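You operate a simulated robot arm through the tools that you are given. There is no shell and no other tool. Be economical: measure what you need, move in short steps, check, and stop when the job is done.

You are at the controls of a simulated two-armed robot. One attempt, no reset.

TASK
Fetch the 17 mm coil ring from the sorting bench top and set it on top of the red tin. Push the left drawer of the air bench shut. Take the yellow pin gauge and leave it in the blue crate on the tooling bench top. Do these in any order.

Only the result counts: the job must be done as asked and must still hold three seconds after the hand-in. Knocking over, shifting, dropping, spilling or breaking anything else fails it.

THE ROBOT
Two 6-joint arms with two-finger parallel grippers on one trunk, on a base that drives. Base frame: it is fixed to the floor where the robot stands at the start and does not move with it; the origin is under the middle of the robot, x ahead of it, y to its left, z up; the surface under the hand at the start is at about z = 720. Units: mm, rad, N and s.
The left shoulder is at the start at [280, 185, 955], the right one opposite. With the tool pointing down near the work surface each hand reaches from about 560 to 940 mm from the robot's upright axis, wherever it stands, measured 20 degrees to its own side. Places, roughly: blue crate [-9750, -3500, 1000]; left drawer of the air bench [-6000, 2600, 700]; red tin [-1750, -1750, 750]; yellow pin gauge [-9750, -3250, 750]. Payload 1.57 kg a hand.
The tool frame of a hand sits at the grasp point between the pads (the TCP): z along the fingers, y along the line on which they close. The tips reach 30 mm beyond it. The gripper opens to 80 mm. The fingers are 17 mm wide and 12 mm thick; the gripper's body (40 by 82 mm) begins 80 mm behind the TCP.
Orientation is told as [roll, pitch, yaw] about the base's x, y, z axes, in that order, counted from this pose: with the fingers straight down and closing along the base's y, the tool's x points along the base's -x, its y along +y and its z along -z.

THE INTERFACE
- The arms move only by the tool nudge_tool. It takes "left_increments", "right_increments" or both (then of equal length, played together; a hand with none holds still); each is one flat list of numbers, 6 for each row, row after row: the shift along the tool's x, y, z in units of 150 mm (1.0 is 150 mm), then the turn, a rotation vector about the tool's x, y, z in units of 180 degrees (1.0 is 180 degrees). In form: [tx, ty, tz, rx, ry, rz, tx, ty, tz, rx, ry, rz, ...]. A call has 1 to 12 rows; each row is the pose to reach, as a shift and turn from the pose commanded when the call began, along the tool's axes at that moment. "left_jaw" and "right_jaw" are, for a hand that has rows, the gripper command, from -1 (shut) to 1 (fully open), values between in proportion, set as the call begins (left out, the last holds). A call with a number of a shift or a turn outside -1 to 1 is refused whole. A row lasts 0.2 s, in which the tool goes at most 50 mm and 0.15 rad; a call with a longer step from one row to the next is refused whole, and so is a gripper value outside its range. A pose out of reach is approached as far as the arm can. The call stops where the force on the tool passes 40 N (or 10 N more than at its start, if that is more) or the arm is blocked; 0.2 s more then pass. Each finger travels about 153 mm/s and halts on what it meets, pressing with about 33 N; the grip force reading is that of the motor and also rises with nothing between the fingers. The clock runs only during rows and for 0.2 s after the last one: add rows that repeat a pose to give the fingers time. The reply holds the time, the measured pose of the TCP, the force on the tool along the base axes, the opening and the grip force, in the units named above and with some noise, with the torque about the TCP (base axes, N m) and any sound that the robot's microphone picked up.
- Cameras (640 x 400 px; columns grow to the right, rows downward): "scene" is now at [240, -16.7, 1398.5]; the picture's right is [-0.18, -0.98, 0.00], its down [-0.71, 0.13, -0.70] and it looks along [0.69, -0.13, -0.72] (base axes); focal length 262 px, centre (320, 200). "left" rides on the left gripper at [72, 7, -122] in its tool frame; the picture's right is [-0.09, 1.00, 0.00], its down [-0.84, -0.08, -0.54] and it looks along [-0.54, -0.05, 0.84] (tool axes); focal length 238 px, centre (320, 200). "right" rides on the right gripper at [72, -7, -122] in its tool frame; the picture's right is [0.09, 1.00, 0.00], its down [-0.84, 0.08, -0.54] and it looks along [-0.54, 0.05, 0.84] (tool axes); focal length 238 px, centre (320, 200). There is no depth. A picture from a camera that has moved, and an enlarged one, comes with that camera's place and axes in the base frame and with its lens.
- grab_frame(camera): a new picture of that camera. The clock stands still meanwhile.
- raise_lower(by): slides the trunk up (or, below 0, down) by that many mm; the arms and the scene camera ride with it, the base frame stays. It gives what a move gives, with no picture.
- drive_base(legs): drives the robot by 1 to 6 legs, each [ahead, turn to the left] in mm and rad, along the robot's own axes; the way and the turn of a leg run together, so that a leg with both is an arc; at most 1500 mm and 3.142 rad a leg. The arms and the cameras ride along, it lands a little off, and it stops where it bumps. It gives what a move gives.
- pan_tilt(pan, tilt): turns the head with the scene camera to pan (to the left, within 1.501 rad either way) and tilt (down, from -0.506 to 1.204), counted from straight ahead of the robot. It gives what a move gives.
- close_up(camera, box): a new picture of the part [left, top, right, bottom] of that camera's present view, enlarged. The clock stands still meanwhile.
- job_done(): hands the job in; it is judged then, once.

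Go step by step. Nothing tells you exact positions but the pictures and the camera data: compare them with the known pose of the tool, close in by small moves and look again before you grip or let go. The budget is 165 turns and 138 pictures, counting those below and the enlarged ones. Unless the task says otherwise, let go and move clear before handing in, and close with one line.

The tools are called after "Call:" as a command line: name --argument value ..., lists and objects as JSON in quotes. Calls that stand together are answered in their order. nudge_tool: Moves the arms, as the interface text tells. Its arguments: {"type":"object","properties":{"left_increments":{"type":"array","items":{"type":"number"}},"left_jaw":{"type":"number"},"right_increments":{"type":"array","items":{"type":"number"}},"right_jaw":{"type":"number"}},"required":[]} The other tools are called the same way: raise_lower (by) slides the trunk up or down; drive_base (legs) drives the base; pan_tilt (pan, tilt) turns the head that bears the scene camera; grab_frame (camera) takes a picture; close_up (camera, box) takes an enlarged picture of a part of a camera's view; job_done () hands the job in.

At the start:

```text
time: 0.0
left_tool_pos: [600.1, 206.3, 1133.5]
left_tcp_rot: [0.0, -0.002, 0.001]
left_ft_force: [1.0, 0.6, 0.5]
left_torque: [-0.01, -0.01, 0.02]
left_opening: 80.2
left_grasp_force: 0.0
right_tool_pos: [498.2, -350.1, 1044.8]
right_tcp_rot: [0.0, 0.0, -0.001]
right_ft_force: [-0.1, 0.6, 0.4]
right_torque: [-0.01, 0.03, 0.01]
right_opening: 80.1
right_grasp_force: 0.1
trunk travel left (down, up): [-650.0, 340.0]
robot x, y, heading: [-1.4, 0.9, -0.003]
head pan, tilt: [-0.182, 0.799]
```

scene: 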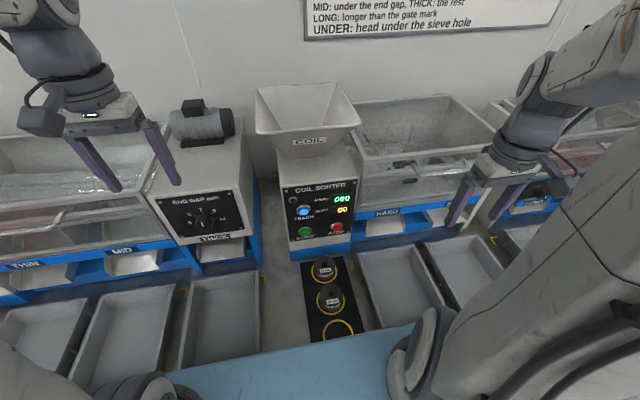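
right: 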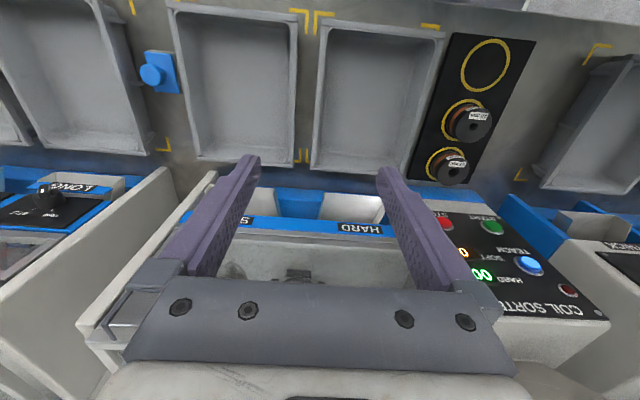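
left: 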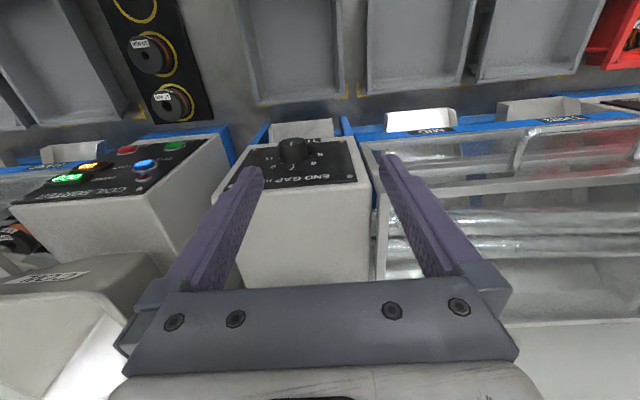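

I see a sorting bench with a coil sorter and two labelled rings on a black board in the middle. I'll read the labels and the sign first.

Call:
close_up --camera "scene" --box '[280, 240, 380, 350]'

Call:
close_up --camera "right" --box '[400, 30, 540, 200]'

Call:
close_up --camera "left" --box '[90, 0, 230, 130]'

Call:
pan_tilt --pan -0.182 --tilt 0.2

Call:
grab_frame --camera "scene"

```text
3.64 times, centred on (330, 295) of scene
camera zoom: at [240.0, -16.7, 1398.5], right [-0.18, -0.98, 0.0], down [-0.71, 0.13, -0.7], along [0.69, -0.13, -0.72], focal length 951 px, centre (284, -146)
```

zoom: 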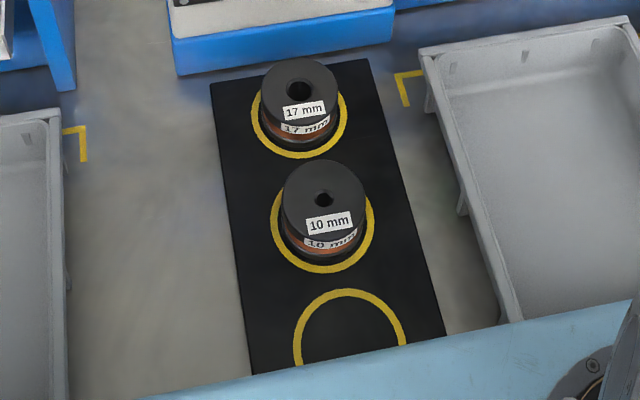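

```text
2.35 times, centred on (470, 115) of right
camera zoom: at [427.0, -356.7, 1165.6], right [-0.09, 1.0, 0.0], down [0.84, 0.08, 0.54], along [0.54, 0.05, -0.84], focal length 561 px, centre (-33, 400)
```

zoom: 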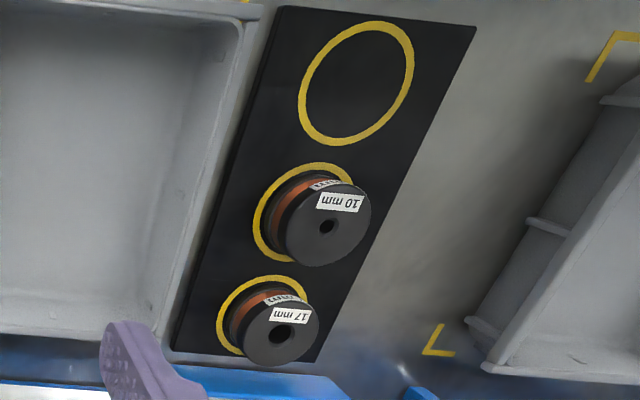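

```text
3.08 times, centred on (160, 65) of left
camera zoom: at [529.6, 212.0, 1254.8], right [0.09, 1.0, 0.0], down [0.84, -0.08, 0.54], along [0.54, -0.05, -0.84], focal length 733 px, centre (812, 615)
```

zoom: 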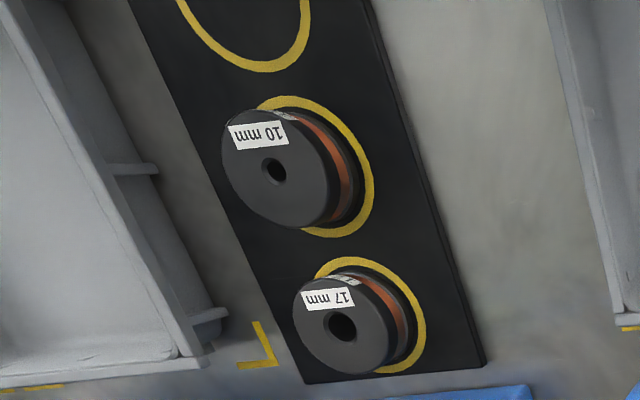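

```text
time: 1.0
left_tool_pos: [600.5, 205.3, 1133.7]
left_tcp_rot: [0.001, 0.0, 0.001]
left_ft_force: [0.6, -0.1, 0.1]
left_torque: [-0.01, 0.01, 0.02]
left_opening: 80.1
left_grasp_force: 0.0
right_tool_pos: [497.4, -350.9, 1043.5]
right_tcp_rot: [0.0, 0.0, -0.001]
right_ft_force: [-0.1, 0.5, 0.1]
right_torque: [0.01, 0.01, 0.01]
right_opening: 79.9
right_grasp_force: 0.0
trunk travel left (down, up): [-650.0, 340.0]
robot x, y, heading: [1.0, -1.7, -0.001]
head pan, tilt: [-0.182, 0.201]
```

```text
131 pictures are left
camera scene: at [252.4, -18.9, 1452.1], right [-0.18, -0.98, 0.0], down [-0.2, 0.04, -0.98], along [0.96, -0.18, -0.2], focal length 262 px, centre (320, 200)
```

scene: 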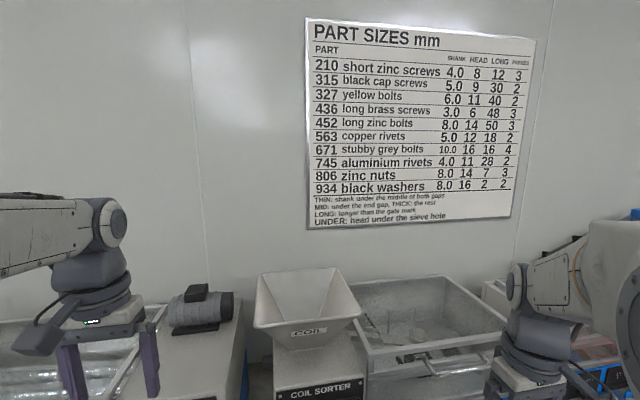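

The 17 mm ring is the far one, at about (605, -92) with its top near z 770. Before moving, I'll look around the room.

Call:
pan_tilt --pan 1.5 --tilt 0.3

Call:
grab_frame --camera "scene"

Call:
pan_tilt --pan -1.5 --tilt 0.3

Call:
grab_frame --camera "scene"

Call:
pan_tilt --pan -0.3 --tilt 0.9

```text
time: 2.7
left_tool_pos: [599.3, 206.0, 1132.8]
left_tcp_rot: [-0.001, 0.002, 0.0]
left_ft_force: [0.1, 0.4, 0.0]
left_torque: [0.0, 0.01, 0.0]
left_opening: 79.9
left_grasp_force: 0.1
right_tool_pos: [498.1, -351.5, 1044.2]
right_tcp_rot: [0.002, 0.002, 0.0]
right_ft_force: [-0.3, -0.9, 0.5]
right_torque: [0.0, -0.01, -0.02]
right_opening: 80.0
right_grasp_force: 0.0
trunk travel left (down, up): [-650.0, 340.0]
robot x, y, heading: [3.1, 1.4, 0.005]
head pan, tilt: [1.499, 0.3]
```

```text
130 pictures are left
camera scene: at [167.4, 91.0, 1442.9], right [1.0, -0.07, 0.0], down [-0.02, -0.29, -0.96], along [0.07, 0.95, -0.3], focal length 262 px, centre (320, 200)
```

scene: 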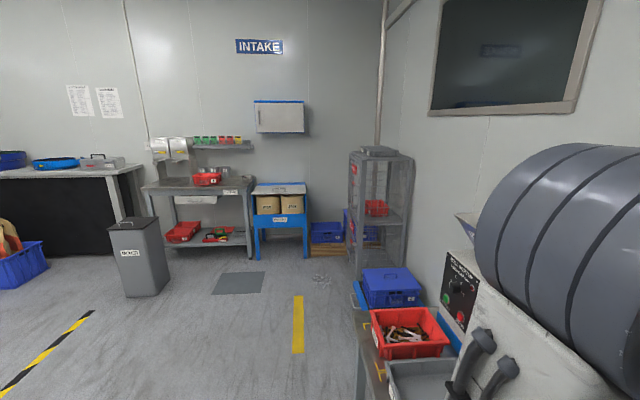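

```text
time: 5.3
left_tool_pos: [600.3, 206.1, 1133.6]
left_tcp_rot: [-0.001, 0.0, 0.0]
left_ft_force: [-0.1, -0.8, 0.1]
left_torque: [0.02, 0.01, 0.01]
left_opening: 80.1
left_grasp_force: 0.1
right_tool_pos: [498.4, -350.1, 1045.8]
right_tcp_rot: [0.0, 0.0, 0.0]
right_ft_force: [-0.5, -0.4, -0.7]
right_torque: [-0.03, -0.05, -0.01]
right_opening: 80.1
right_grasp_force: 0.1
trunk travel left (down, up): [-650.0, 340.0]
robot x, y, heading: [1.5, -1.2, -0.0]
head pan, tilt: [-1.499, 0.3]
```

```text
129 pictures are left
camera scene: at [167.4, -95.2, 1442.9], right [-1.0, -0.07, 0.0], down [-0.02, 0.29, -0.96], along [0.07, -0.95, -0.3], focal length 262 px, centre (320, 200)
```

scene: 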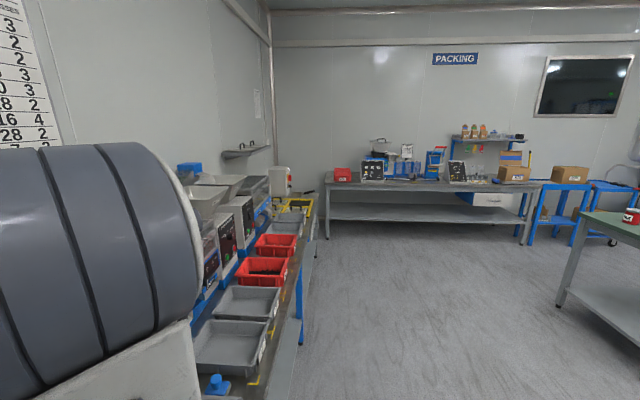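

```text
time: 6.7
left_tool_pos: [599.4, 204.8, 1132.6]
left_tcp_rot: [0.0, 0.0, 0.0]
left_ft_force: [0.1, 0.0, 0.0]
left_torque: [-0.05, 0.01, 0.01]
left_opening: 79.9
left_grasp_force: 0.2
right_tool_pos: [498.0, -349.2, 1043.8]
right_tcp_rot: [-0.001, 0.001, 0.0]
right_ft_force: [-0.1, -0.4, -0.2]
right_torque: [0.03, -0.03, 0.0]
right_opening: 80.0
right_grasp_force: 0.2
trunk travel left (down, up): [-650.0, 340.0]
robot x, y, heading: [-0.2, 1.4, 0.006]
head pan, tilt: [-0.3, 0.901]
```

The red tin seems to be on the green table to the right. I'm moving the right hand over the 17 mm ring in stages.

Call:
nudge_tool --right_increments '[-0.143, 0.187, 0.08, 0, 0, 0, -0.285, 0.373, 0.16, 0, 0, 0, -0.428, 0.56, 0.24, 0, 0, 0, -0.57, 0.747, 0.32, 0, 0, 0, -0.67, 0.933, 0.4, 0, 0, 0]' --right_jaw 1

Call:
nudge_tool --right_increments '[0, 0.2, 0.12, 0, 0, 0, 0, 0.4, 0.24, 0, 0, 0, 0, 0.6, 0.36, 0, 0, 0, 0, 0.77, 0.45, 0, 0, 0, 0, 0.77, 0.45, 0, 0, 0]'

Call:
grab_frame --camera "right"

Call:
grab_frame --camera "scene"

```text
time: 7.9
left_tool_pos: [600.4, 205.8, 1133.6]
left_tcp_rot: [0.0, 0.0, 0.0]
left_ft_force: [-0.4, -0.5, 0.2]
left_torque: [0.0, 0.01, 0.02]
left_opening: 80.1
left_grasp_force: 0.1
right_tool_pos: [597.1, -207.0, 983.0]
right_tcp_rot: [-0.001, -0.001, 0.001]
right_ft_force: [0.5, 1.1, -0.6]
right_torque: [0.02, -0.01, -0.03]
right_opening: 80.1
right_grasp_force: 0.0
trunk travel left (down, up): [-650.0, 340.0]
robot x, y, heading: [0.8, -0.9, 0.0]
head pan, tilt: [-0.3, 0.901]
```

```text
time: 9.1
left_tool_pos: [600.3, 205.9, 1132.4]
left_tcp_rot: [0.0, -0.002, 0.001]
left_ft_force: [-0.4, 0.9, -0.3]
left_torque: [-0.01, 0.01, -0.01]
left_opening: 79.8
left_grasp_force: 0.1
right_tool_pos: [597.6, -95.6, 916.6]
right_tcp_rot: [0.0, -0.001, 0.001]
right_ft_force: [-0.6, 0.6, 0.2]
right_torque: [-0.02, 0.0, 0.02]
right_opening: 80.1
right_grasp_force: 0.0
trunk travel left (down, up): [-650.0, 340.0]
robot x, y, heading: [1.4, -2.0, -0.002]
head pan, tilt: [-0.3, 0.901]
```

```text
128 pictures are left
camera right: at [526.9, -102.0, 1037.7], right [-0.09, 1.0, 0.0], down [0.84, 0.08, 0.54], along [0.54, 0.05, -0.84], focal length 238 px, centre (320, 200)
```

right: 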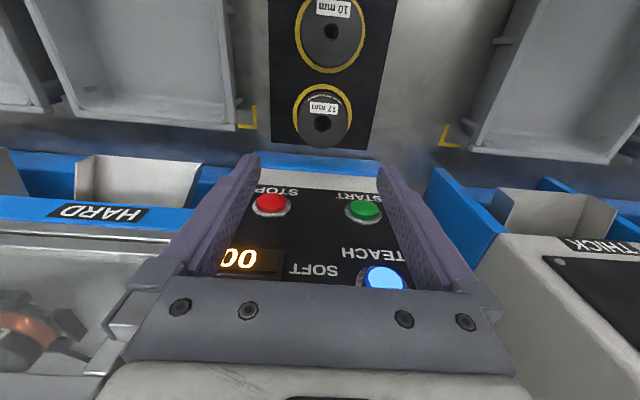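

```text
127 pictures are left
camera scene: at [232.9, -24.3, 1390.6], right [-0.3, -0.96, 0.0], down [-0.75, 0.23, -0.62], along [0.59, -0.18, -0.78], focal length 262 px, centre (320, 200)
```

scene: 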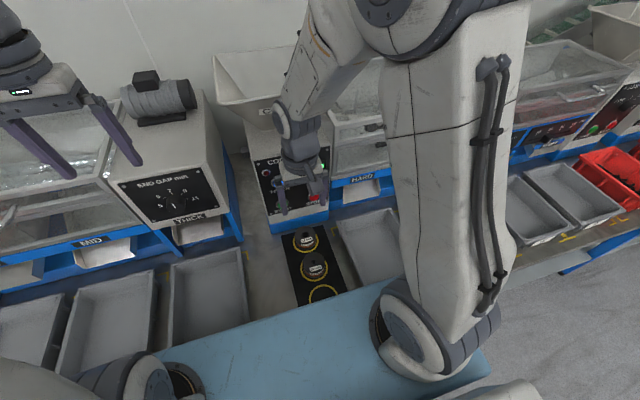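

The ring is almost under the hand, at about (596, -93). I'll lower toward it and check again.

Call:
nudge_tool --right_increments '[0, 0.01, 0.25, 0, 0, 0, 0, 0.02, 0.5, 0, 0, 0, 0, 0.02, 0.72, 0, 0, 0, 0, 0.02, 0.72, 0, 0, 0]'

Call:
grab_frame --camera "right"

Call:
close_up --camera "scene" --box '[220, 130, 400, 320]'

Call:
close_up --camera "left" --box '[40, 0, 240, 150]'

```text
time: 10.1
left_tool_pos: [600.1, 205.6, 1132.7]
left_tcp_rot: [-0.001, 0.0, 0.0]
left_ft_force: [0.8, 0.0, -0.1]
left_torque: [0.0, 0.03, 0.02]
left_opening: 80.0
left_grasp_force: 0.0
right_tool_pos: [598.2, -94.1, 809.2]
right_tcp_rot: [0.0, 0.002, 0.002]
right_ft_force: [-0.3, 0.2, -0.9]
right_torque: [-0.01, -0.02, -0.06]
right_opening: 79.9
right_grasp_force: 0.0
trunk travel left (down, up): [-650.0, 340.0]
robot x, y, heading: [2.6, 1.1, -0.0]
head pan, tilt: [-0.3, 0.901]
```

```text
126 pictures are left
camera right: at [526.4, -99.7, 930.4], right [-0.09, 1.0, 0.0], down [0.84, 0.08, 0.54], along [0.54, 0.05, -0.84], focal length 238 px, centre (320, 200)
```

right: 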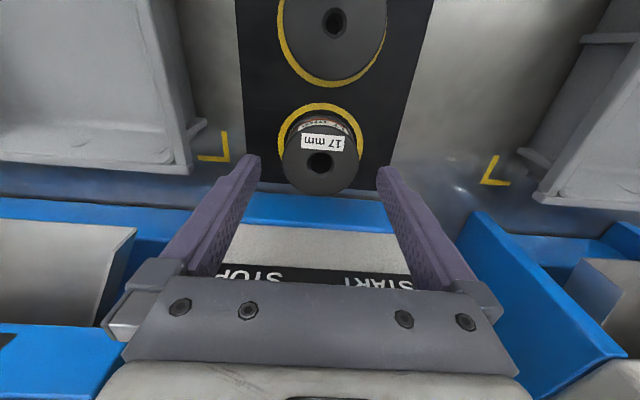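

```text
2.11 times, centred on (310, 225) of scene
camera zoom: at [232.9, -24.4, 1390.5], right [-0.3, -0.96, 0.0], down [-0.75, 0.23, -0.62], along [0.59, -0.18, -0.78], focal length 550 px, centre (341, 147)
```

zoom: 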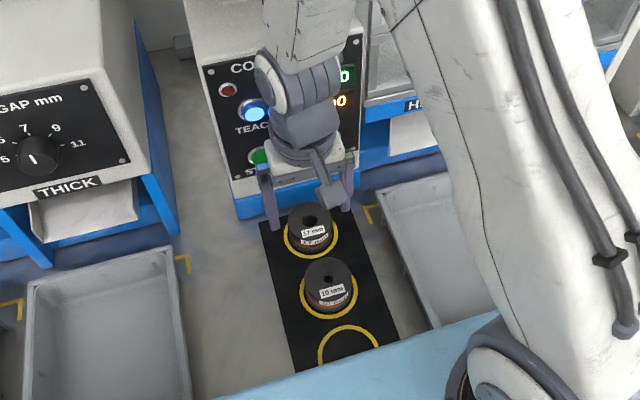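

```text
2.67 times, centred on (140, 75) of left
camera zoom: at [529.8, 212.1, 1254.7], right [0.09, 1.0, 0.0], down [0.84, -0.08, 0.54], along [0.54, -0.05, -0.84], focal length 636 px, centre (800, 533)
```

zoom: 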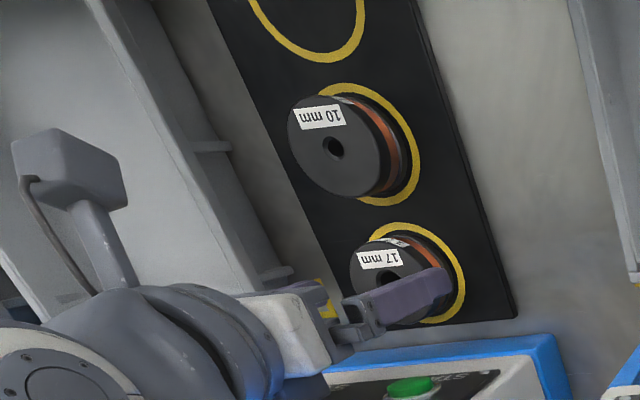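

Aligned within about 2 mm; the flange is about 57 mm wide. I'll lower the hand and close it.

Call:
nudge_tool --right_increments '[0.013, 0.003, 0.12, 0, 0, 0, 0.013, 0.003, 0.24, 0, 0, 0, 0.013, 0.003, 0.313, 0, 0, 0, 0.013, 0.003, 0.313, 0, 0, 0]'

Call:
nudge_tool --right_increments '[0, 0, 0, 0, 0, 0, 0, 0, 0, 0, 0, 0, 0, 0, 0, 0, 0, 0]' --right_jaw -1

Call:
grab_frame --camera "right"

```text
time: 11.1
left_tool_pos: [600.8, 206.3, 1132.7]
left_tcp_rot: [0.0, 0.001, 0.0]
left_ft_force: [-1.2, 1.0, 0.0]
left_torque: [-0.03, -0.01, -0.01]
left_opening: 79.9
left_grasp_force: 0.0
right_tool_pos: [595.3, -90.4, 762.5]
right_tcp_rot: [0.0, -0.002, 0.001]
right_ft_force: [0.0, -1.8, 11.1]
right_torque: [-0.36, 0.09, 0.07]
right_opening: 80.1
right_grasp_force: 0.0
trunk travel left (down, up): [-650.0, 340.0]
robot x, y, heading: [-1.3, -1.1, -0.001]
head pan, tilt: [-0.3, 0.901]
```

```text
time: 11.9
left_tool_pos: [599.6, 207.3, 1133.5]
left_tcp_rot: [0.0, -0.002, -0.002]
left_ft_force: [0.0, 0.0, -0.2]
left_torque: [0.0, 0.0, -0.03]
left_opening: 80.0
left_grasp_force: 0.1
right_tool_pos: [595.1, -91.3, 762.3]
right_tcp_rot: [-0.001, -0.002, 0.001]
right_ft_force: [2.0, -5.7, 13.7]
right_torque: [-0.62, -0.05, 0.03]
right_opening: 57.2
right_grasp_force: 33.2
trunk travel left (down, up): [-650.0, 340.0]
robot x, y, heading: [-3.1, -0.4, 0.002]
head pan, tilt: [-0.3, 0.901]
```

```text
123 pictures are left
camera right: at [524.8, -97.3, 883.2], right [-0.09, 1.0, 0.0], down [0.84, 0.08, 0.54], along [0.54, 0.05, -0.84], focal length 238 px, centre (320, 200)
```

right: 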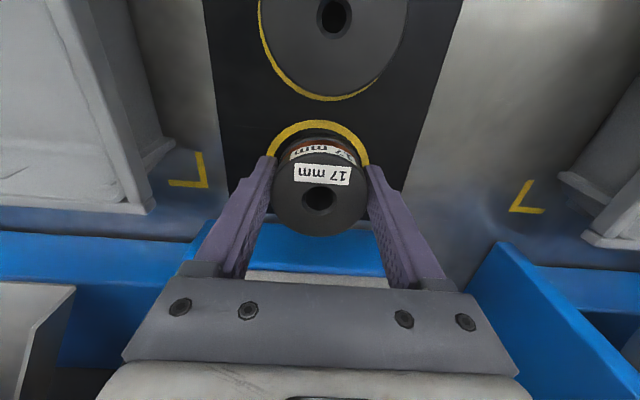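

Gripped at 57 mm; the tips touched the board, so the ring's bottom sits about level with the tips. Lifting now.

Call:
nudge_tool --right_increments '[0, 0, -0.1, 0, 0, 0, 0, 0, -0.3, 0, 0, 0, 0, 0, -0.6, 0, 0, 0, 0, 0, -0.9, 0, 0, 0, 0, 0, -0.9, 0, 0, 0]'

Call:
nudge_tool --right_increments '[0.1, -0.2, -0.2, 0, 0, 0, 0.2, -0.4, -0.4, 0, 0, 0, 0.3, -0.6, -0.6, 0, 0, 0, 0.4, -0.8, -0.8, 0, 0, 0, 0.5, -1, -0.8, 0, 0, 0]'

Call:
grab_frame --camera "right"

Call:
pan_tilt --pan -1.5 --tilt 0.6

Call:
grab_frame --camera "scene"

```text
time: 13.1
left_tool_pos: [599.7, 205.6, 1133.5]
left_tcp_rot: [0.0, 0.0, -0.001]
left_ft_force: [-0.1, -0.4, 0.1]
left_torque: [0.0, 0.0, 0.01]
left_opening: 79.9
left_grasp_force: 0.1
right_tool_pos: [595.5, -92.8, 895.5]
right_tcp_rot: [0.001, 0.0, -0.001]
right_ft_force: [-0.4, 0.3, -1.8]
right_torque: [-0.02, -0.03, -0.01]
right_opening: 57.3
right_grasp_force: 33.3
trunk travel left (down, up): [-650.0, 340.0]
robot x, y, heading: [-1.1, -0.4, 0.0]
head pan, tilt: [-0.3, 0.901]
```

```text
time: 14.3
left_tool_pos: [600.8, 205.9, 1132.5]
left_tcp_rot: [0.001, -0.001, 0.0]
left_ft_force: [0.3, -0.2, -0.2]
left_torque: [-0.02, -0.04, 0.05]
left_opening: 80.1
left_grasp_force: 0.0
right_tool_pos: [522.6, -244.5, 1016.8]
right_tcp_rot: [0.0, 0.0, 0.001]
right_ft_force: [0.2, -0.3, -2.9]
right_torque: [0.0, 0.01, -0.03]
right_opening: 57.3
right_grasp_force: 32.9
trunk travel left (down, up): [-650.0, 340.0]
robot x, y, heading: [-1.0, 0.3, 0.001]
head pan, tilt: [-0.3, 0.901]
```

```text
122 pictures are left
camera right: at [451.0, -251.0, 1138.1], right [-0.09, 1.0, 0.0], down [0.84, 0.08, 0.54], along [0.54, 0.05, -0.84], focal length 238 px, centre (320, 200)
```

right: 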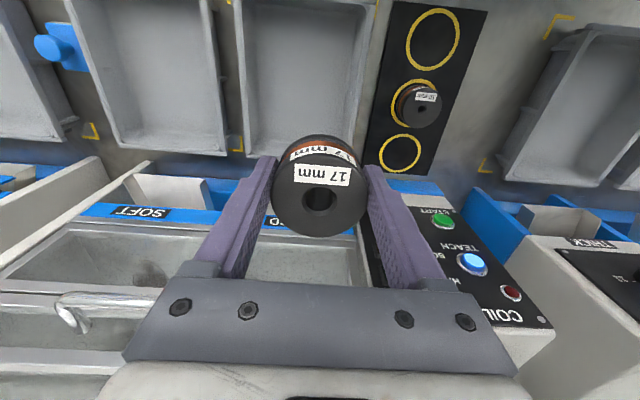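

```text
time: 15.7
left_tool_pos: [600.5, 206.3, 1132.0]
left_tcp_rot: [0.0, 0.0, 0.002]
left_ft_force: [0.8, 0.5, 0.0]
left_torque: [-0.01, -0.01, -0.02]
left_opening: 80.0
left_grasp_force: 0.1
right_tool_pos: [522.5, -245.0, 1016.2]
right_tcp_rot: [-0.001, 0.0, -0.001]
right_ft_force: [-0.8, 0.0, -1.8]
right_torque: [0.01, -0.03, -0.01]
right_opening: 57.3
right_grasp_force: 32.6
trunk travel left (down, up): [-650.0, 340.0]
robot x, y, heading: [0.9, 2.2, -0.004]
head pan, tilt: [-1.499, 0.6]
```

```text
121 pictures are left
camera scene: at [167.2, -90.3, 1415.3], right [-1.0, -0.07, 0.0], down [-0.04, 0.56, -0.82], along [0.06, -0.82, -0.57], focal length 262 px, centre (320, 200)
```

scene: 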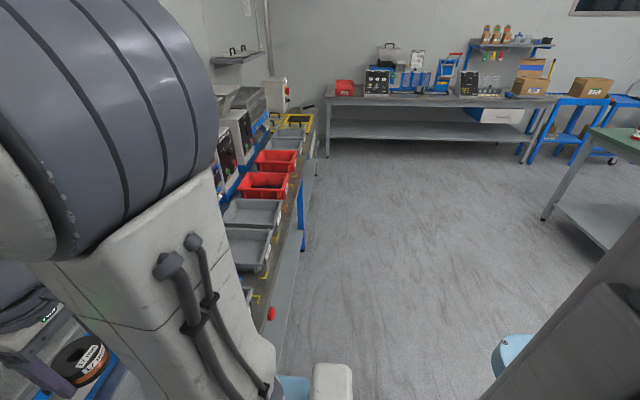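

The ring is in the hand. I'll back away from the bench and turn right toward the green table.

Call:
drive_base --legs '[[-500, 0]]'

Call:
drive_base --legs '[[0, -1.57]]'

Call:
pan_tilt --pan -1.0 --tilt 0.5

Call:
grab_frame --camera "scene"

Call:
pan_tilt --pan 0 --tilt 0.5

Call:
grab_frame --camera "scene"

```text
time: 18.6
left_tool_pos: [102.3, 204.9, 1133.4]
left_tcp_rot: [0.001, -0.001, -0.003]
left_ft_force: [0.6, -0.1, 1.0]
left_torque: [0.0, 0.05, 0.0]
left_opening: 80.1
left_grasp_force: 0.0
right_tool_pos: [21.7, -245.8, 1016.4]
right_tcp_rot: [0.0, -0.002, -0.005]
right_ft_force: [0.5, 0.3, -1.8]
right_torque: [-0.01, -0.01, -0.02]
right_opening: 57.4
right_grasp_force: 32.8
trunk travel left (down, up): [-650.0, 340.0]
robot x, y, heading: [-497.9, 2.8, -0.006]
head pan, tilt: [-1.499, 0.6]
```

```text
time: 22.8
left_tool_pos: [-271.8, -591.6, 1132.4]
left_tcp_rot: [0.0, 0.0, -1.537]
left_ft_force: [-0.2, 0.1, -0.6]
left_torque: [0.0, -0.01, -0.01]
left_opening: 79.8
left_grasp_force: 0.0
right_tool_pos: [-726.0, -529.3, 1016.9]
right_tcp_rot: [0.001, 0.001, -1.536]
right_ft_force: [0.1, -0.3, -2.9]
right_torque: [0.01, -0.05, 0.0]
right_opening: 57.5
right_grasp_force: 33.3
trunk travel left (down, up): [-650.0, 340.0]
robot x, y, heading: [-498.6, 1.0, -1.533]
head pan, tilt: [-1.499, 0.6]
```

```text
time: 23.7
left_tool_pos: [-272.6, -591.7, 1132.9]
left_tcp_rot: [-0.001, 0.002, -1.535]
left_ft_force: [-0.3, 0.3, 0.6]
left_torque: [-0.02, -0.03, 0.02]
left_opening: 80.0
left_grasp_force: 0.1
right_tool_pos: [-724.6, -528.4, 1016.4]
right_tcp_rot: [0.002, 0.001, -1.536]
right_ft_force: [0.8, 0.1, -2.5]
right_torque: [0.03, 0.0, 0.03]
right_opening: 57.2
right_grasp_force: 32.9
trunk travel left (down, up): [-650.0, 340.0]
robot x, y, heading: [-498.4, 1.2, -1.535]
head pan, tilt: [-1.0, 0.499]
```

```text
120 pictures are left
camera scene: at [-567.2, -212.8, 1424.4], right [-0.57, 0.82, 0.0], down [0.39, 0.27, -0.88], along [-0.72, -0.5, -0.48], focal length 262 px, centre (320, 200)
```

scene: 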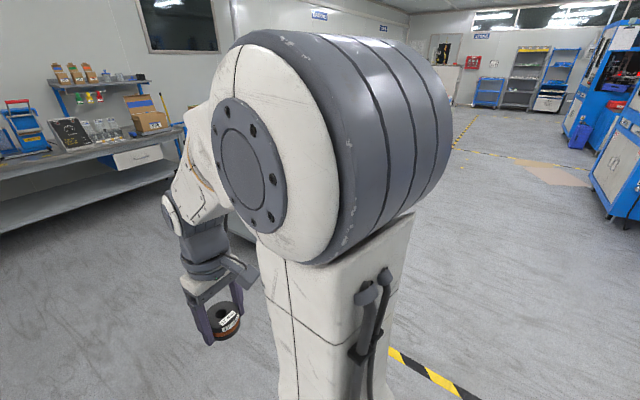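

```text
time: 25.0
left_tool_pos: [-272.3, -590.8, 1133.8]
left_tcp_rot: [0.0, -0.001, -1.537]
left_ft_force: [-0.1, 1.0, -0.2]
left_torque: [-0.01, 0.03, -0.01]
left_opening: 80.1
left_grasp_force: 0.1
right_tool_pos: [-724.3, -528.6, 1016.4]
right_tcp_rot: [0.0, -0.001, -1.535]
right_ft_force: [-0.2, 0.5, -2.6]
right_torque: [0.06, -0.01, 0.0]
right_opening: 57.4
right_grasp_force: 32.9
trunk travel left (down, up): [-650.0, 340.0]
robot x, y, heading: [-499.1, 2.8, -1.542]
head pan, tilt: [0.0, 0.499]
```

```text
119 pictures are left
camera scene: at [-489.3, -252.0, 1424.4], right [-1.0, -0.03, 0.0], down [-0.02, 0.48, -0.88], along [0.03, -0.88, -0.48], focal length 262 px, centre (320, 200)
```

scene: 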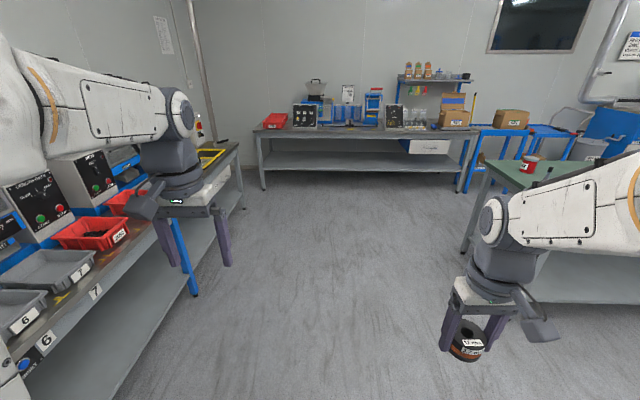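

The red tin is on the green table's near corner, about (-1800, -1900). I'll drive down beside the table and then turn to face it.

Call:
close_up --camera "scene" --box '[460, 110, 640, 230]'

Call:
drive_base --legs '[[1450, 0]]'

Call:
drive_base --legs '[[0, -1.6]]'

Call:
grab_frame --camera "scene"

```text
3.33 times, centred on (550, 170) of scene
camera zoom: at [-489.3, -252.0, 1424.4], right [-1.0, -0.03, 0.0], down [-0.02, 0.48, -0.88], along [0.03, -0.88, -0.48], focal length 872 px, centre (-447, 300)
```

zoom: 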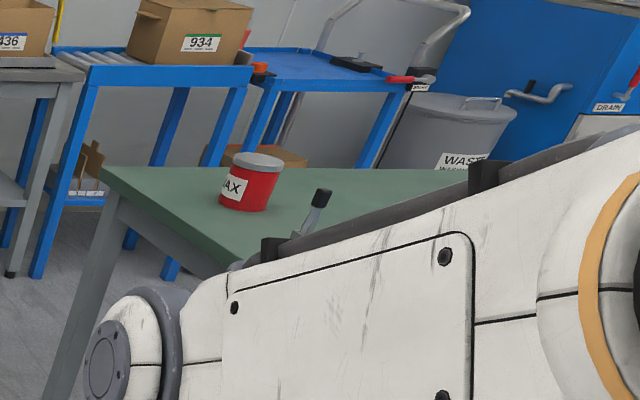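

```text
time: 32.0
left_tool_pos: [-242.4, -2001.4, 1133.4]
left_tcp_rot: [-0.001, -0.001, -1.549]
left_ft_force: [0.5, -0.3, 0.1]
left_torque: [-0.01, 0.0, 0.01]
left_opening: 80.2
left_grasp_force: 0.1
right_tool_pos: [-693.6, -1931.1, 1015.3]
right_tcp_rot: [0.0, -0.001, -1.55]
right_ft_force: [0.4, 0.4, -2.7]
right_torque: [0.02, 0.02, -0.01]
right_opening: 57.3
right_grasp_force: 33.0
trunk travel left (down, up): [-650.0, 340.0]
robot x, y, heading: [-459.0, -1408.6, -1.549]
head pan, tilt: [0.0, 0.499]
```

```text
time: 36.3
left_tool_pos: [-1067.1, -1591.6, 1132.2]
left_tcp_rot: [-0.001, -0.002, 3.108]
left_ft_force: [-0.3, 0.6, -0.2]
left_torque: [0.01, 0.01, 0.0]
left_opening: 79.9
left_grasp_force: 0.0
right_tool_pos: [-975.7, -1145.3, 1016.0]
right_tcp_rot: [0.0, 0.0, 3.108]
right_ft_force: [0.5, 0.8, -2.8]
right_torque: [0.03, -0.06, 0.0]
right_opening: 57.1
right_grasp_force: 32.7
trunk travel left (down, up): [-650.0, 340.0]
robot x, y, heading: [-462.8, -1408.3, 3.105]
head pan, tilt: [0.0, 0.499]
```

```text
117 pictures are left
camera scene: at [-710.7, -1399.4, 1424.4], right [0.03, 1.0, 0.0], down [0.48, -0.02, -0.88], along [-0.88, 0.03, -0.48], focal length 262 px, centre (320, 200)
```

scene: 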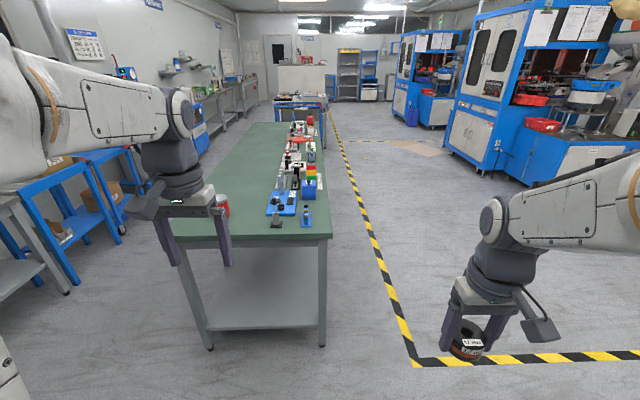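

The tin is at about (-1816, -1832) on the table's left front part. I'll drive to stand with it in front of the right hand.

Call:
drive_base --legs '[[0, 0.847], [860, 0], [0, -0.81]]'

Call:
pan_tilt --pan -0.3 --tilt 0.7

Call:
grab_frame --camera "scene"

Call:
grab_frame --camera "right"

```text
time: 45.2
left_tool_pos: [-1647.9, -2229.3, 1131.6]
left_tcp_rot: [0.001, 0.0, -3.139]
left_ft_force: [0.7, 0.7, -0.2]
left_torque: [0.0, -0.02, 0.01]
left_opening: 79.9
left_grasp_force: 0.1
right_tool_pos: [-1571.3, -1777.3, 1016.6]
right_tcp_rot: [-0.001, -0.001, -3.139]
right_ft_force: [-0.4, -0.6, -2.6]
right_torque: [0.0, 0.0, 0.01]
right_opening: 57.1
right_grasp_force: 33.0
trunk travel left (down, up): [-650.0, 340.0]
robot x, y, heading: [-1049.2, -2020.5, -3.139]
head pan, tilt: [0.0, 0.499]
```

```text
time: 46.0
left_tool_pos: [-1647.8, -2228.7, 1134.2]
left_tcp_rot: [0.0, -0.001, -3.139]
left_ft_force: [0.0, 0.5, -0.7]
left_torque: [-0.01, 0.02, 0.02]
left_opening: 80.3
left_grasp_force: 0.1
right_tool_pos: [-1572.1, -1777.2, 1015.4]
right_tcp_rot: [0.0, -0.002, -3.14]
right_ft_force: [-0.6, 0.5, -2.0]
right_torque: [-0.02, -0.02, 0.03]
right_opening: 57.2
right_grasp_force: 33.1
trunk travel left (down, up): [-650.0, 340.0]
robot x, y, heading: [-1048.5, -2021.2, -3.139]
head pan, tilt: [-0.3, 0.7]
```

```text
116 pictures are left
camera scene: at [-1289.0, -1998.8, 1406.8], right [0.29, 0.96, 0.0], down [0.62, -0.19, -0.77], along [-0.73, 0.23, -0.64], focal length 262 px, centre (320, 200)
```

scene: 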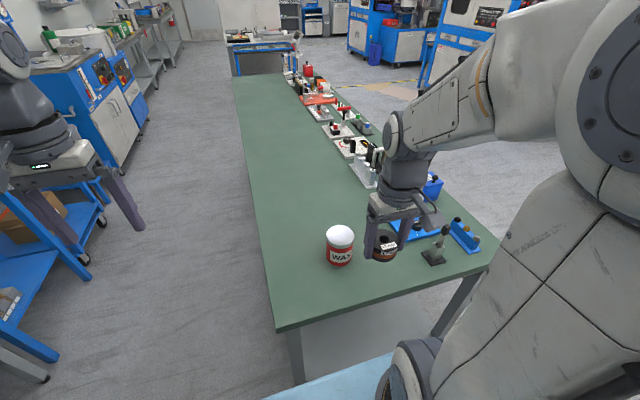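

```text
115 pictures are left
camera right: at [-1498.1, -1770.7, 1137.7], right [0.09, -1.0, 0.0], down [-0.84, -0.08, 0.54], along [-0.54, -0.05, -0.84], focal length 238 px, centre (320, 200)
```

right: 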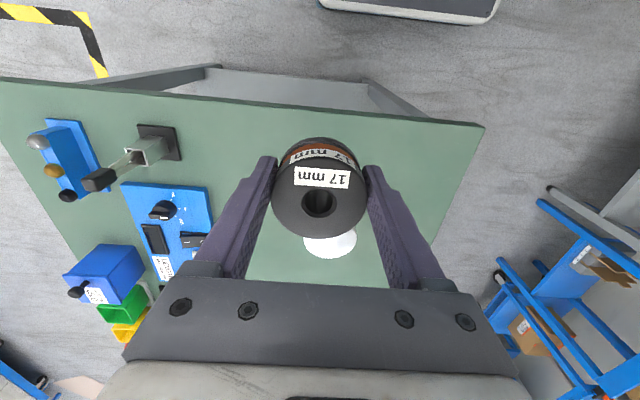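

The lid's top seems to be near (-1718, -1804, 880). I'll use the left hand camera and a zoom to pin it down.

Call:
grab_frame --camera "left"

Call:
close_up --camera "scene" --box '[270, 180, 470, 310]'

```text
114 pictures are left
camera left: at [-1574.7, -2235.5, 1254.9], right [-0.09, -1.0, 0.0], down [-0.84, 0.08, 0.54], along [-0.54, 0.05, -0.84], focal length 238 px, centre (320, 200)
```

left: 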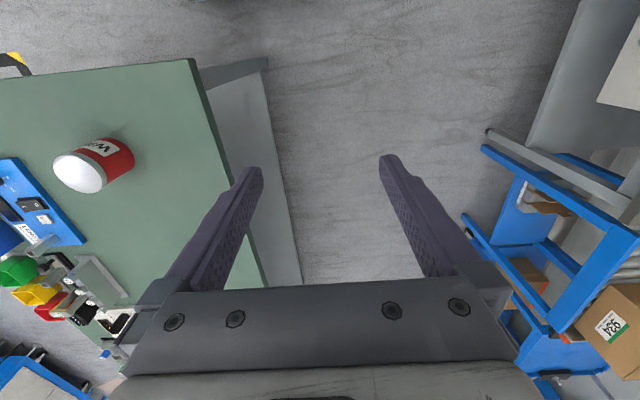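

```text
3.08 times, centred on (370, 245) of scene
camera zoom: at [-1289.0, -1998.8, 1406.8], right [0.29, 0.96, 0.0], down [0.62, -0.19, -0.77], along [-0.73, 0.23, -0.64], focal length 804 px, centre (166, 62)
```

zoom: 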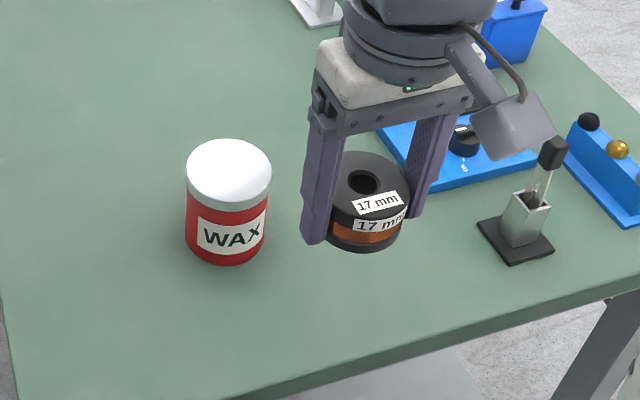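

Estimates agree on a lid top near (-1721, -1801, 878). I'll bring the ring above it at a safe height and look.

Call:
nudge_tool --right_increments '[-0.25, 0.04, 0, 0, 0, 0, -0.5, 0.08, 0, 0, 0, 0, -0.75, 0.12, 0, 0, 0, 0, -0.953, 0.16, 0, 0, 0, 0, -0.953, 0.16, 0.19, 0, 0, 0, -0.953, 0.16, 0.373, 0, 0, 0, -0.953, 0.16, 0.373, 0, 0, 0]'

Call:
grab_frame --camera "right"

Call:
close_up --camera "scene" --box '[270, 180, 470, 310]'

Call:
close_up --camera "left" --box '[0, 100, 200, 230]'

```text
time: 47.6
left_tool_pos: [-1647.9, -2228.4, 1131.7]
left_tcp_rot: [0.0, 0.0, -3.141]
left_ft_force: [0.2, -0.1, 0.5]
left_torque: [0.01, -0.04, -0.01]
left_opening: 79.9
left_grasp_force: 0.0
right_tool_pos: [-1713.5, -1803.4, 959.9]
right_tcp_rot: [0.0, 0.001, -3.14]
right_ft_force: [0.1, -0.7, -1.8]
right_torque: [0.03, -0.04, -0.03]
right_opening: 57.4
right_grasp_force: 33.1
trunk travel left (down, up): [-650.0, 340.0]
robot x, y, heading: [-1048.8, -2025.8, -3.139]
head pan, tilt: [-0.3, 0.7]
```

```text
112 pictures are left
camera right: at [-1641.4, -1796.4, 1081.7], right [0.09, -1.0, 0.0], down [-0.84, -0.08, 0.54], along [-0.54, -0.05, -0.84], focal length 238 px, centre (320, 200)
```

right: 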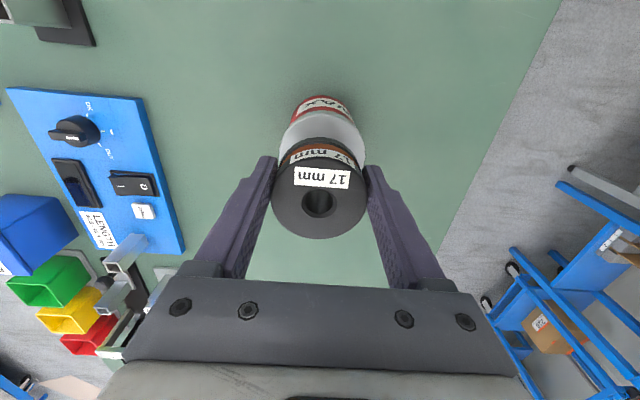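

```text
3.08 times, centred on (370, 245) of scene
camera zoom: at [-1289.1, -1998.8, 1406.7], right [0.29, 0.96, 0.0], down [0.62, -0.19, -0.76], along [-0.73, 0.23, -0.64], focal length 804 px, centre (166, 62)
```

zoom: 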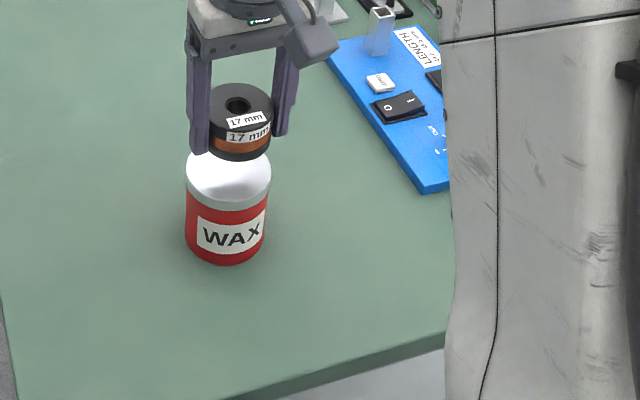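

```text
3.08 times, centred on (100, 165) of left
camera zoom: at [-1574.8, -2235.5, 1254.8], right [-0.09, -1.0, 0.0], down [-0.84, 0.08, 0.54], along [-0.54, 0.05, -0.84], focal length 733 px, centre (997, 308)
```

zoom: 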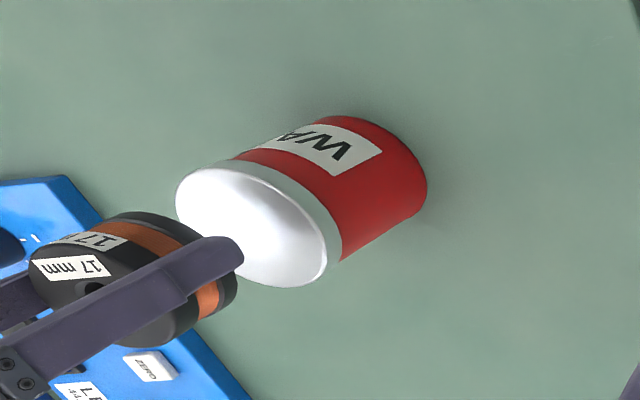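

The lid sits about 10 mm further in -x and 3 mm in -y. I'll correct and lower most of the way.

Call:
nudge_tool --right_increments '[-0.07, 0.018, 0, 0, 0, 0, -0.07, 0.018, 0.15, 0, 0, 0, -0.07, 0.018, 0.27, 0, 0, 0, -0.07, 0.018, 0.27, 0, 0, 0]'

Call:
close_up --camera "scene" --box '[290, 180, 390, 280]'

Call:
close_up --camera "left" --box '[0, 120, 160, 220]'

Call:
grab_frame --camera "right"

```text
time: 48.6
left_tool_pos: [-1647.2, -2228.8, 1133.2]
left_tcp_rot: [0.0, 0.0, -3.139]
left_ft_force: [0.0, 0.3, -0.6]
left_torque: [-0.01, 0.01, 0.0]
left_opening: 80.1
left_grasp_force: 0.1
right_tool_pos: [-1723.8, -1807.7, 920.6]
right_tcp_rot: [-0.001, -0.001, -3.138]
right_ft_force: [-0.7, 1.6, 6.6]
right_torque: [-0.02, 0.01, 0.02]
right_opening: 57.3
right_grasp_force: 32.8
trunk travel left (down, up): [-650.0, 340.0]
robot x, y, heading: [-1048.3, -2020.9, -3.139]
head pan, tilt: [-0.3, 0.7]
```

```text
4.00 times, centred on (340, 230) of scene
camera zoom: at [-1288.7, -1998.8, 1406.9], right [0.3, 0.96, 0.0], down [0.62, -0.19, -0.77], along [-0.73, 0.23, -0.64], focal length 1046 px, centre (240, 80)
```

zoom: 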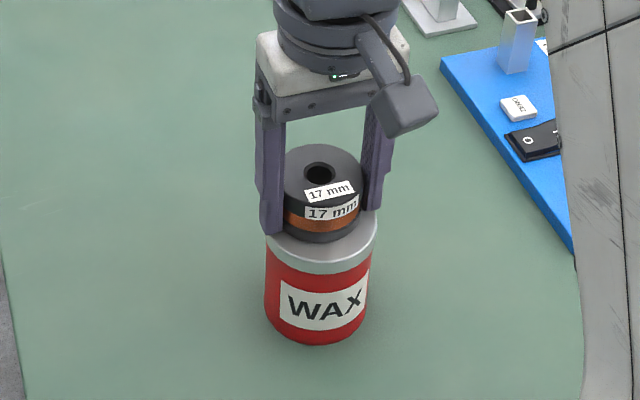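

```text
4.00 times, centred on (80, 170) of left
camera zoom: at [-1574.4, -2235.6, 1255.2], right [-0.09, -1.0, 0.0], down [-0.84, 0.08, 0.54], along [-0.54, 0.05, -0.84], focal length 953 px, centre (1280, 320)
```

zoom: 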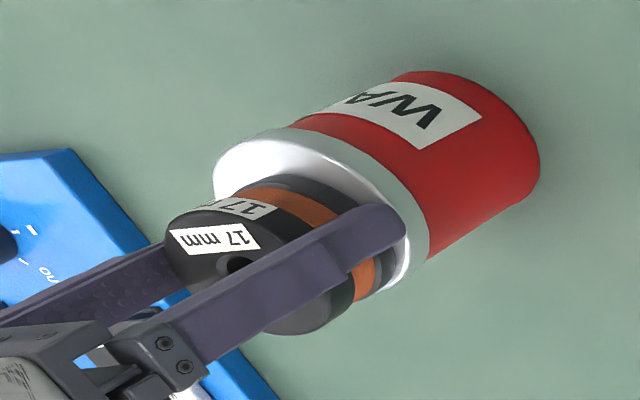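

```text
107 pictures are left
camera right: at [-1651.2, -1799.6, 1041.7], right [0.09, -1.0, 0.0], down [-0.84, -0.08, 0.54], along [-0.54, -0.05, -0.84], focal length 238 px, centre (320, 200)
```

right: 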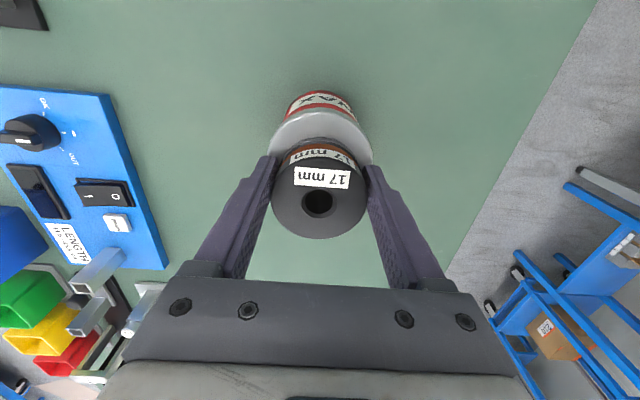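

The ring has made contact, centred on the lid (force about +9 N). I'll ease off slightly, then open the hand and go straight up.

Call:
nudge_tool --right_increments '[0, 0, -0.007, 0, 0, 0, 0, 0, -0.007, 0, 0, 0]'

Call:
nudge_tool --right_increments '[0, 0, 0, 0, 0, 0, 0, 0, 0, 0, 0, 0, 0, 0, 0, 0, 0, 0]' --right_jaw 1

Call:
grab_frame --camera "right"

```text
time: 49.2
left_tool_pos: [-1648.4, -2229.1, 1133.4]
left_tcp_rot: [0.0, 0.0, -3.14]
left_ft_force: [-0.7, 0.2, -0.5]
left_torque: [0.01, 0.01, 0.01]
left_opening: 80.1
left_grasp_force: 0.0
right_tool_pos: [-1724.7, -1806.5, 920.6]
right_tcp_rot: [0.0, 0.001, -3.142]
right_ft_force: [-0.6, -1.2, 3.3]
right_torque: [-0.06, 0.19, 0.04]
right_opening: 57.5
right_grasp_force: 33.0
trunk travel left (down, up): [-650.0, 340.0]
robot x, y, heading: [-1045.0, -2020.6, -3.139]
head pan, tilt: [-0.3, 0.7]
```

```text
time: 50.0
left_tool_pos: [-1649.0, -2228.8, 1133.2]
left_tcp_rot: [-0.002, 0.0, -3.141]
left_ft_force: [0.1, 0.3, 0.8]
left_torque: [-0.01, 0.03, -0.06]
left_opening: 80.3
left_grasp_force: 0.0
right_tool_pos: [-1724.4, -1806.3, 919.8]
right_tcp_rot: [0.001, 0.0, -3.139]
right_ft_force: [1.8, -0.3, -0.5]
right_torque: [0.01, -0.02, 0.0]
right_opening: 79.9
right_grasp_force: 0.2
trunk travel left (down, up): [-650.0, 340.0]
robot x, y, heading: [-1048.3, -2020.5, -3.137]
head pan, tilt: [-0.3, 0.7]
```

```text
106 pictures are left
camera right: at [-1651.1, -1798.6, 1041.8], right [0.09, -1.0, 0.0], down [-0.84, -0.08, 0.54], along [-0.54, -0.05, -0.84], focal length 238 px, centre (320, 200)
```

right: 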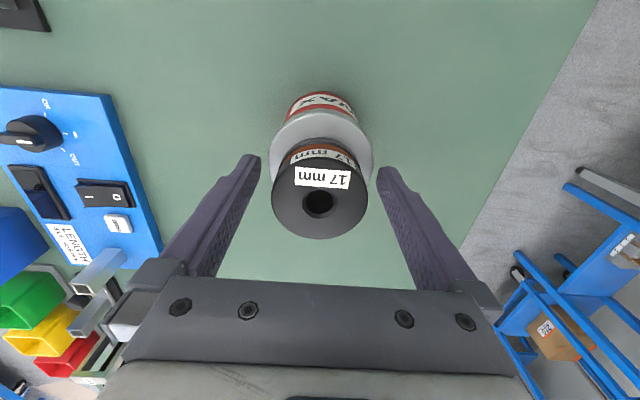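

The ring sits freely on the lid. I'll lift the hand straight up, retract it, and check.

Call:
nudge_tool --right_increments '[0, 0, -0.2, 0, 0, 0, 0, 0, -0.45, 0, 0, 0, 0, 0, -0.7, 0, 0, 0, 0, 0, -0.95, 0, 0, 0, 0.3, 0, -0.95, 0, 0, 0, 0.6, 0, -0.95, 0, 0, 0, 0.9, 0, -0.95, 0, 0, 0]'

Call:
close_up --camera "scene" --box '[290, 180, 390, 280]'

Call:
close_up --camera "left" --box '[0, 120, 160, 220]'

```text
time: 51.6
left_tool_pos: [-1648.7, -2228.9, 1132.8]
left_tcp_rot: [0.0, 0.0, -3.138]
left_ft_force: [0.5, -0.3, -0.3]
left_torque: [-0.03, -0.02, 0.03]
left_opening: 80.1
left_grasp_force: 0.1
right_tool_pos: [-1589.7, -1804.7, 1064.1]
right_tcp_rot: [0.001, 0.0, -3.139]
right_ft_force: [-0.3, -0.2, 0.3]
right_torque: [-0.03, -0.01, -0.06]
right_opening: 80.1
right_grasp_force: 0.1
trunk travel left (down, up): [-650.0, 340.0]
robot x, y, heading: [-1048.7, -2025.2, -3.137]
head pan, tilt: [-0.3, 0.7]
```

```text
4.00 times, centred on (340, 230) of scene
camera zoom: at [-1289.4, -1998.8, 1406.7], right [0.29, 0.96, 0.0], down [0.62, -0.19, -0.76], along [-0.73, 0.23, -0.64], focal length 1046 px, centre (240, 80)
```

zoom: 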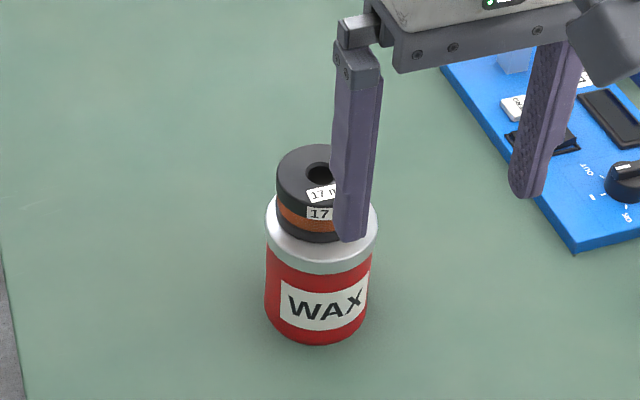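

```text
4.00 times, centred on (80, 170) of left
camera zoom: at [-1575.0, -2235.6, 1254.8], right [-0.09, -1.0, 0.0], down [-0.84, 0.08, 0.54], along [-0.54, 0.05, -0.84], focal length 953 px, centre (1280, 320)
```

zoom: 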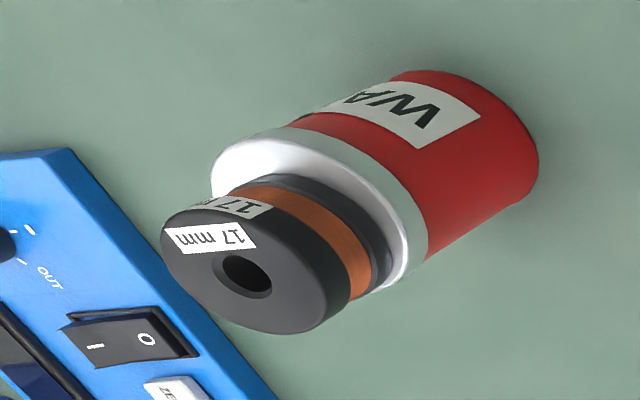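

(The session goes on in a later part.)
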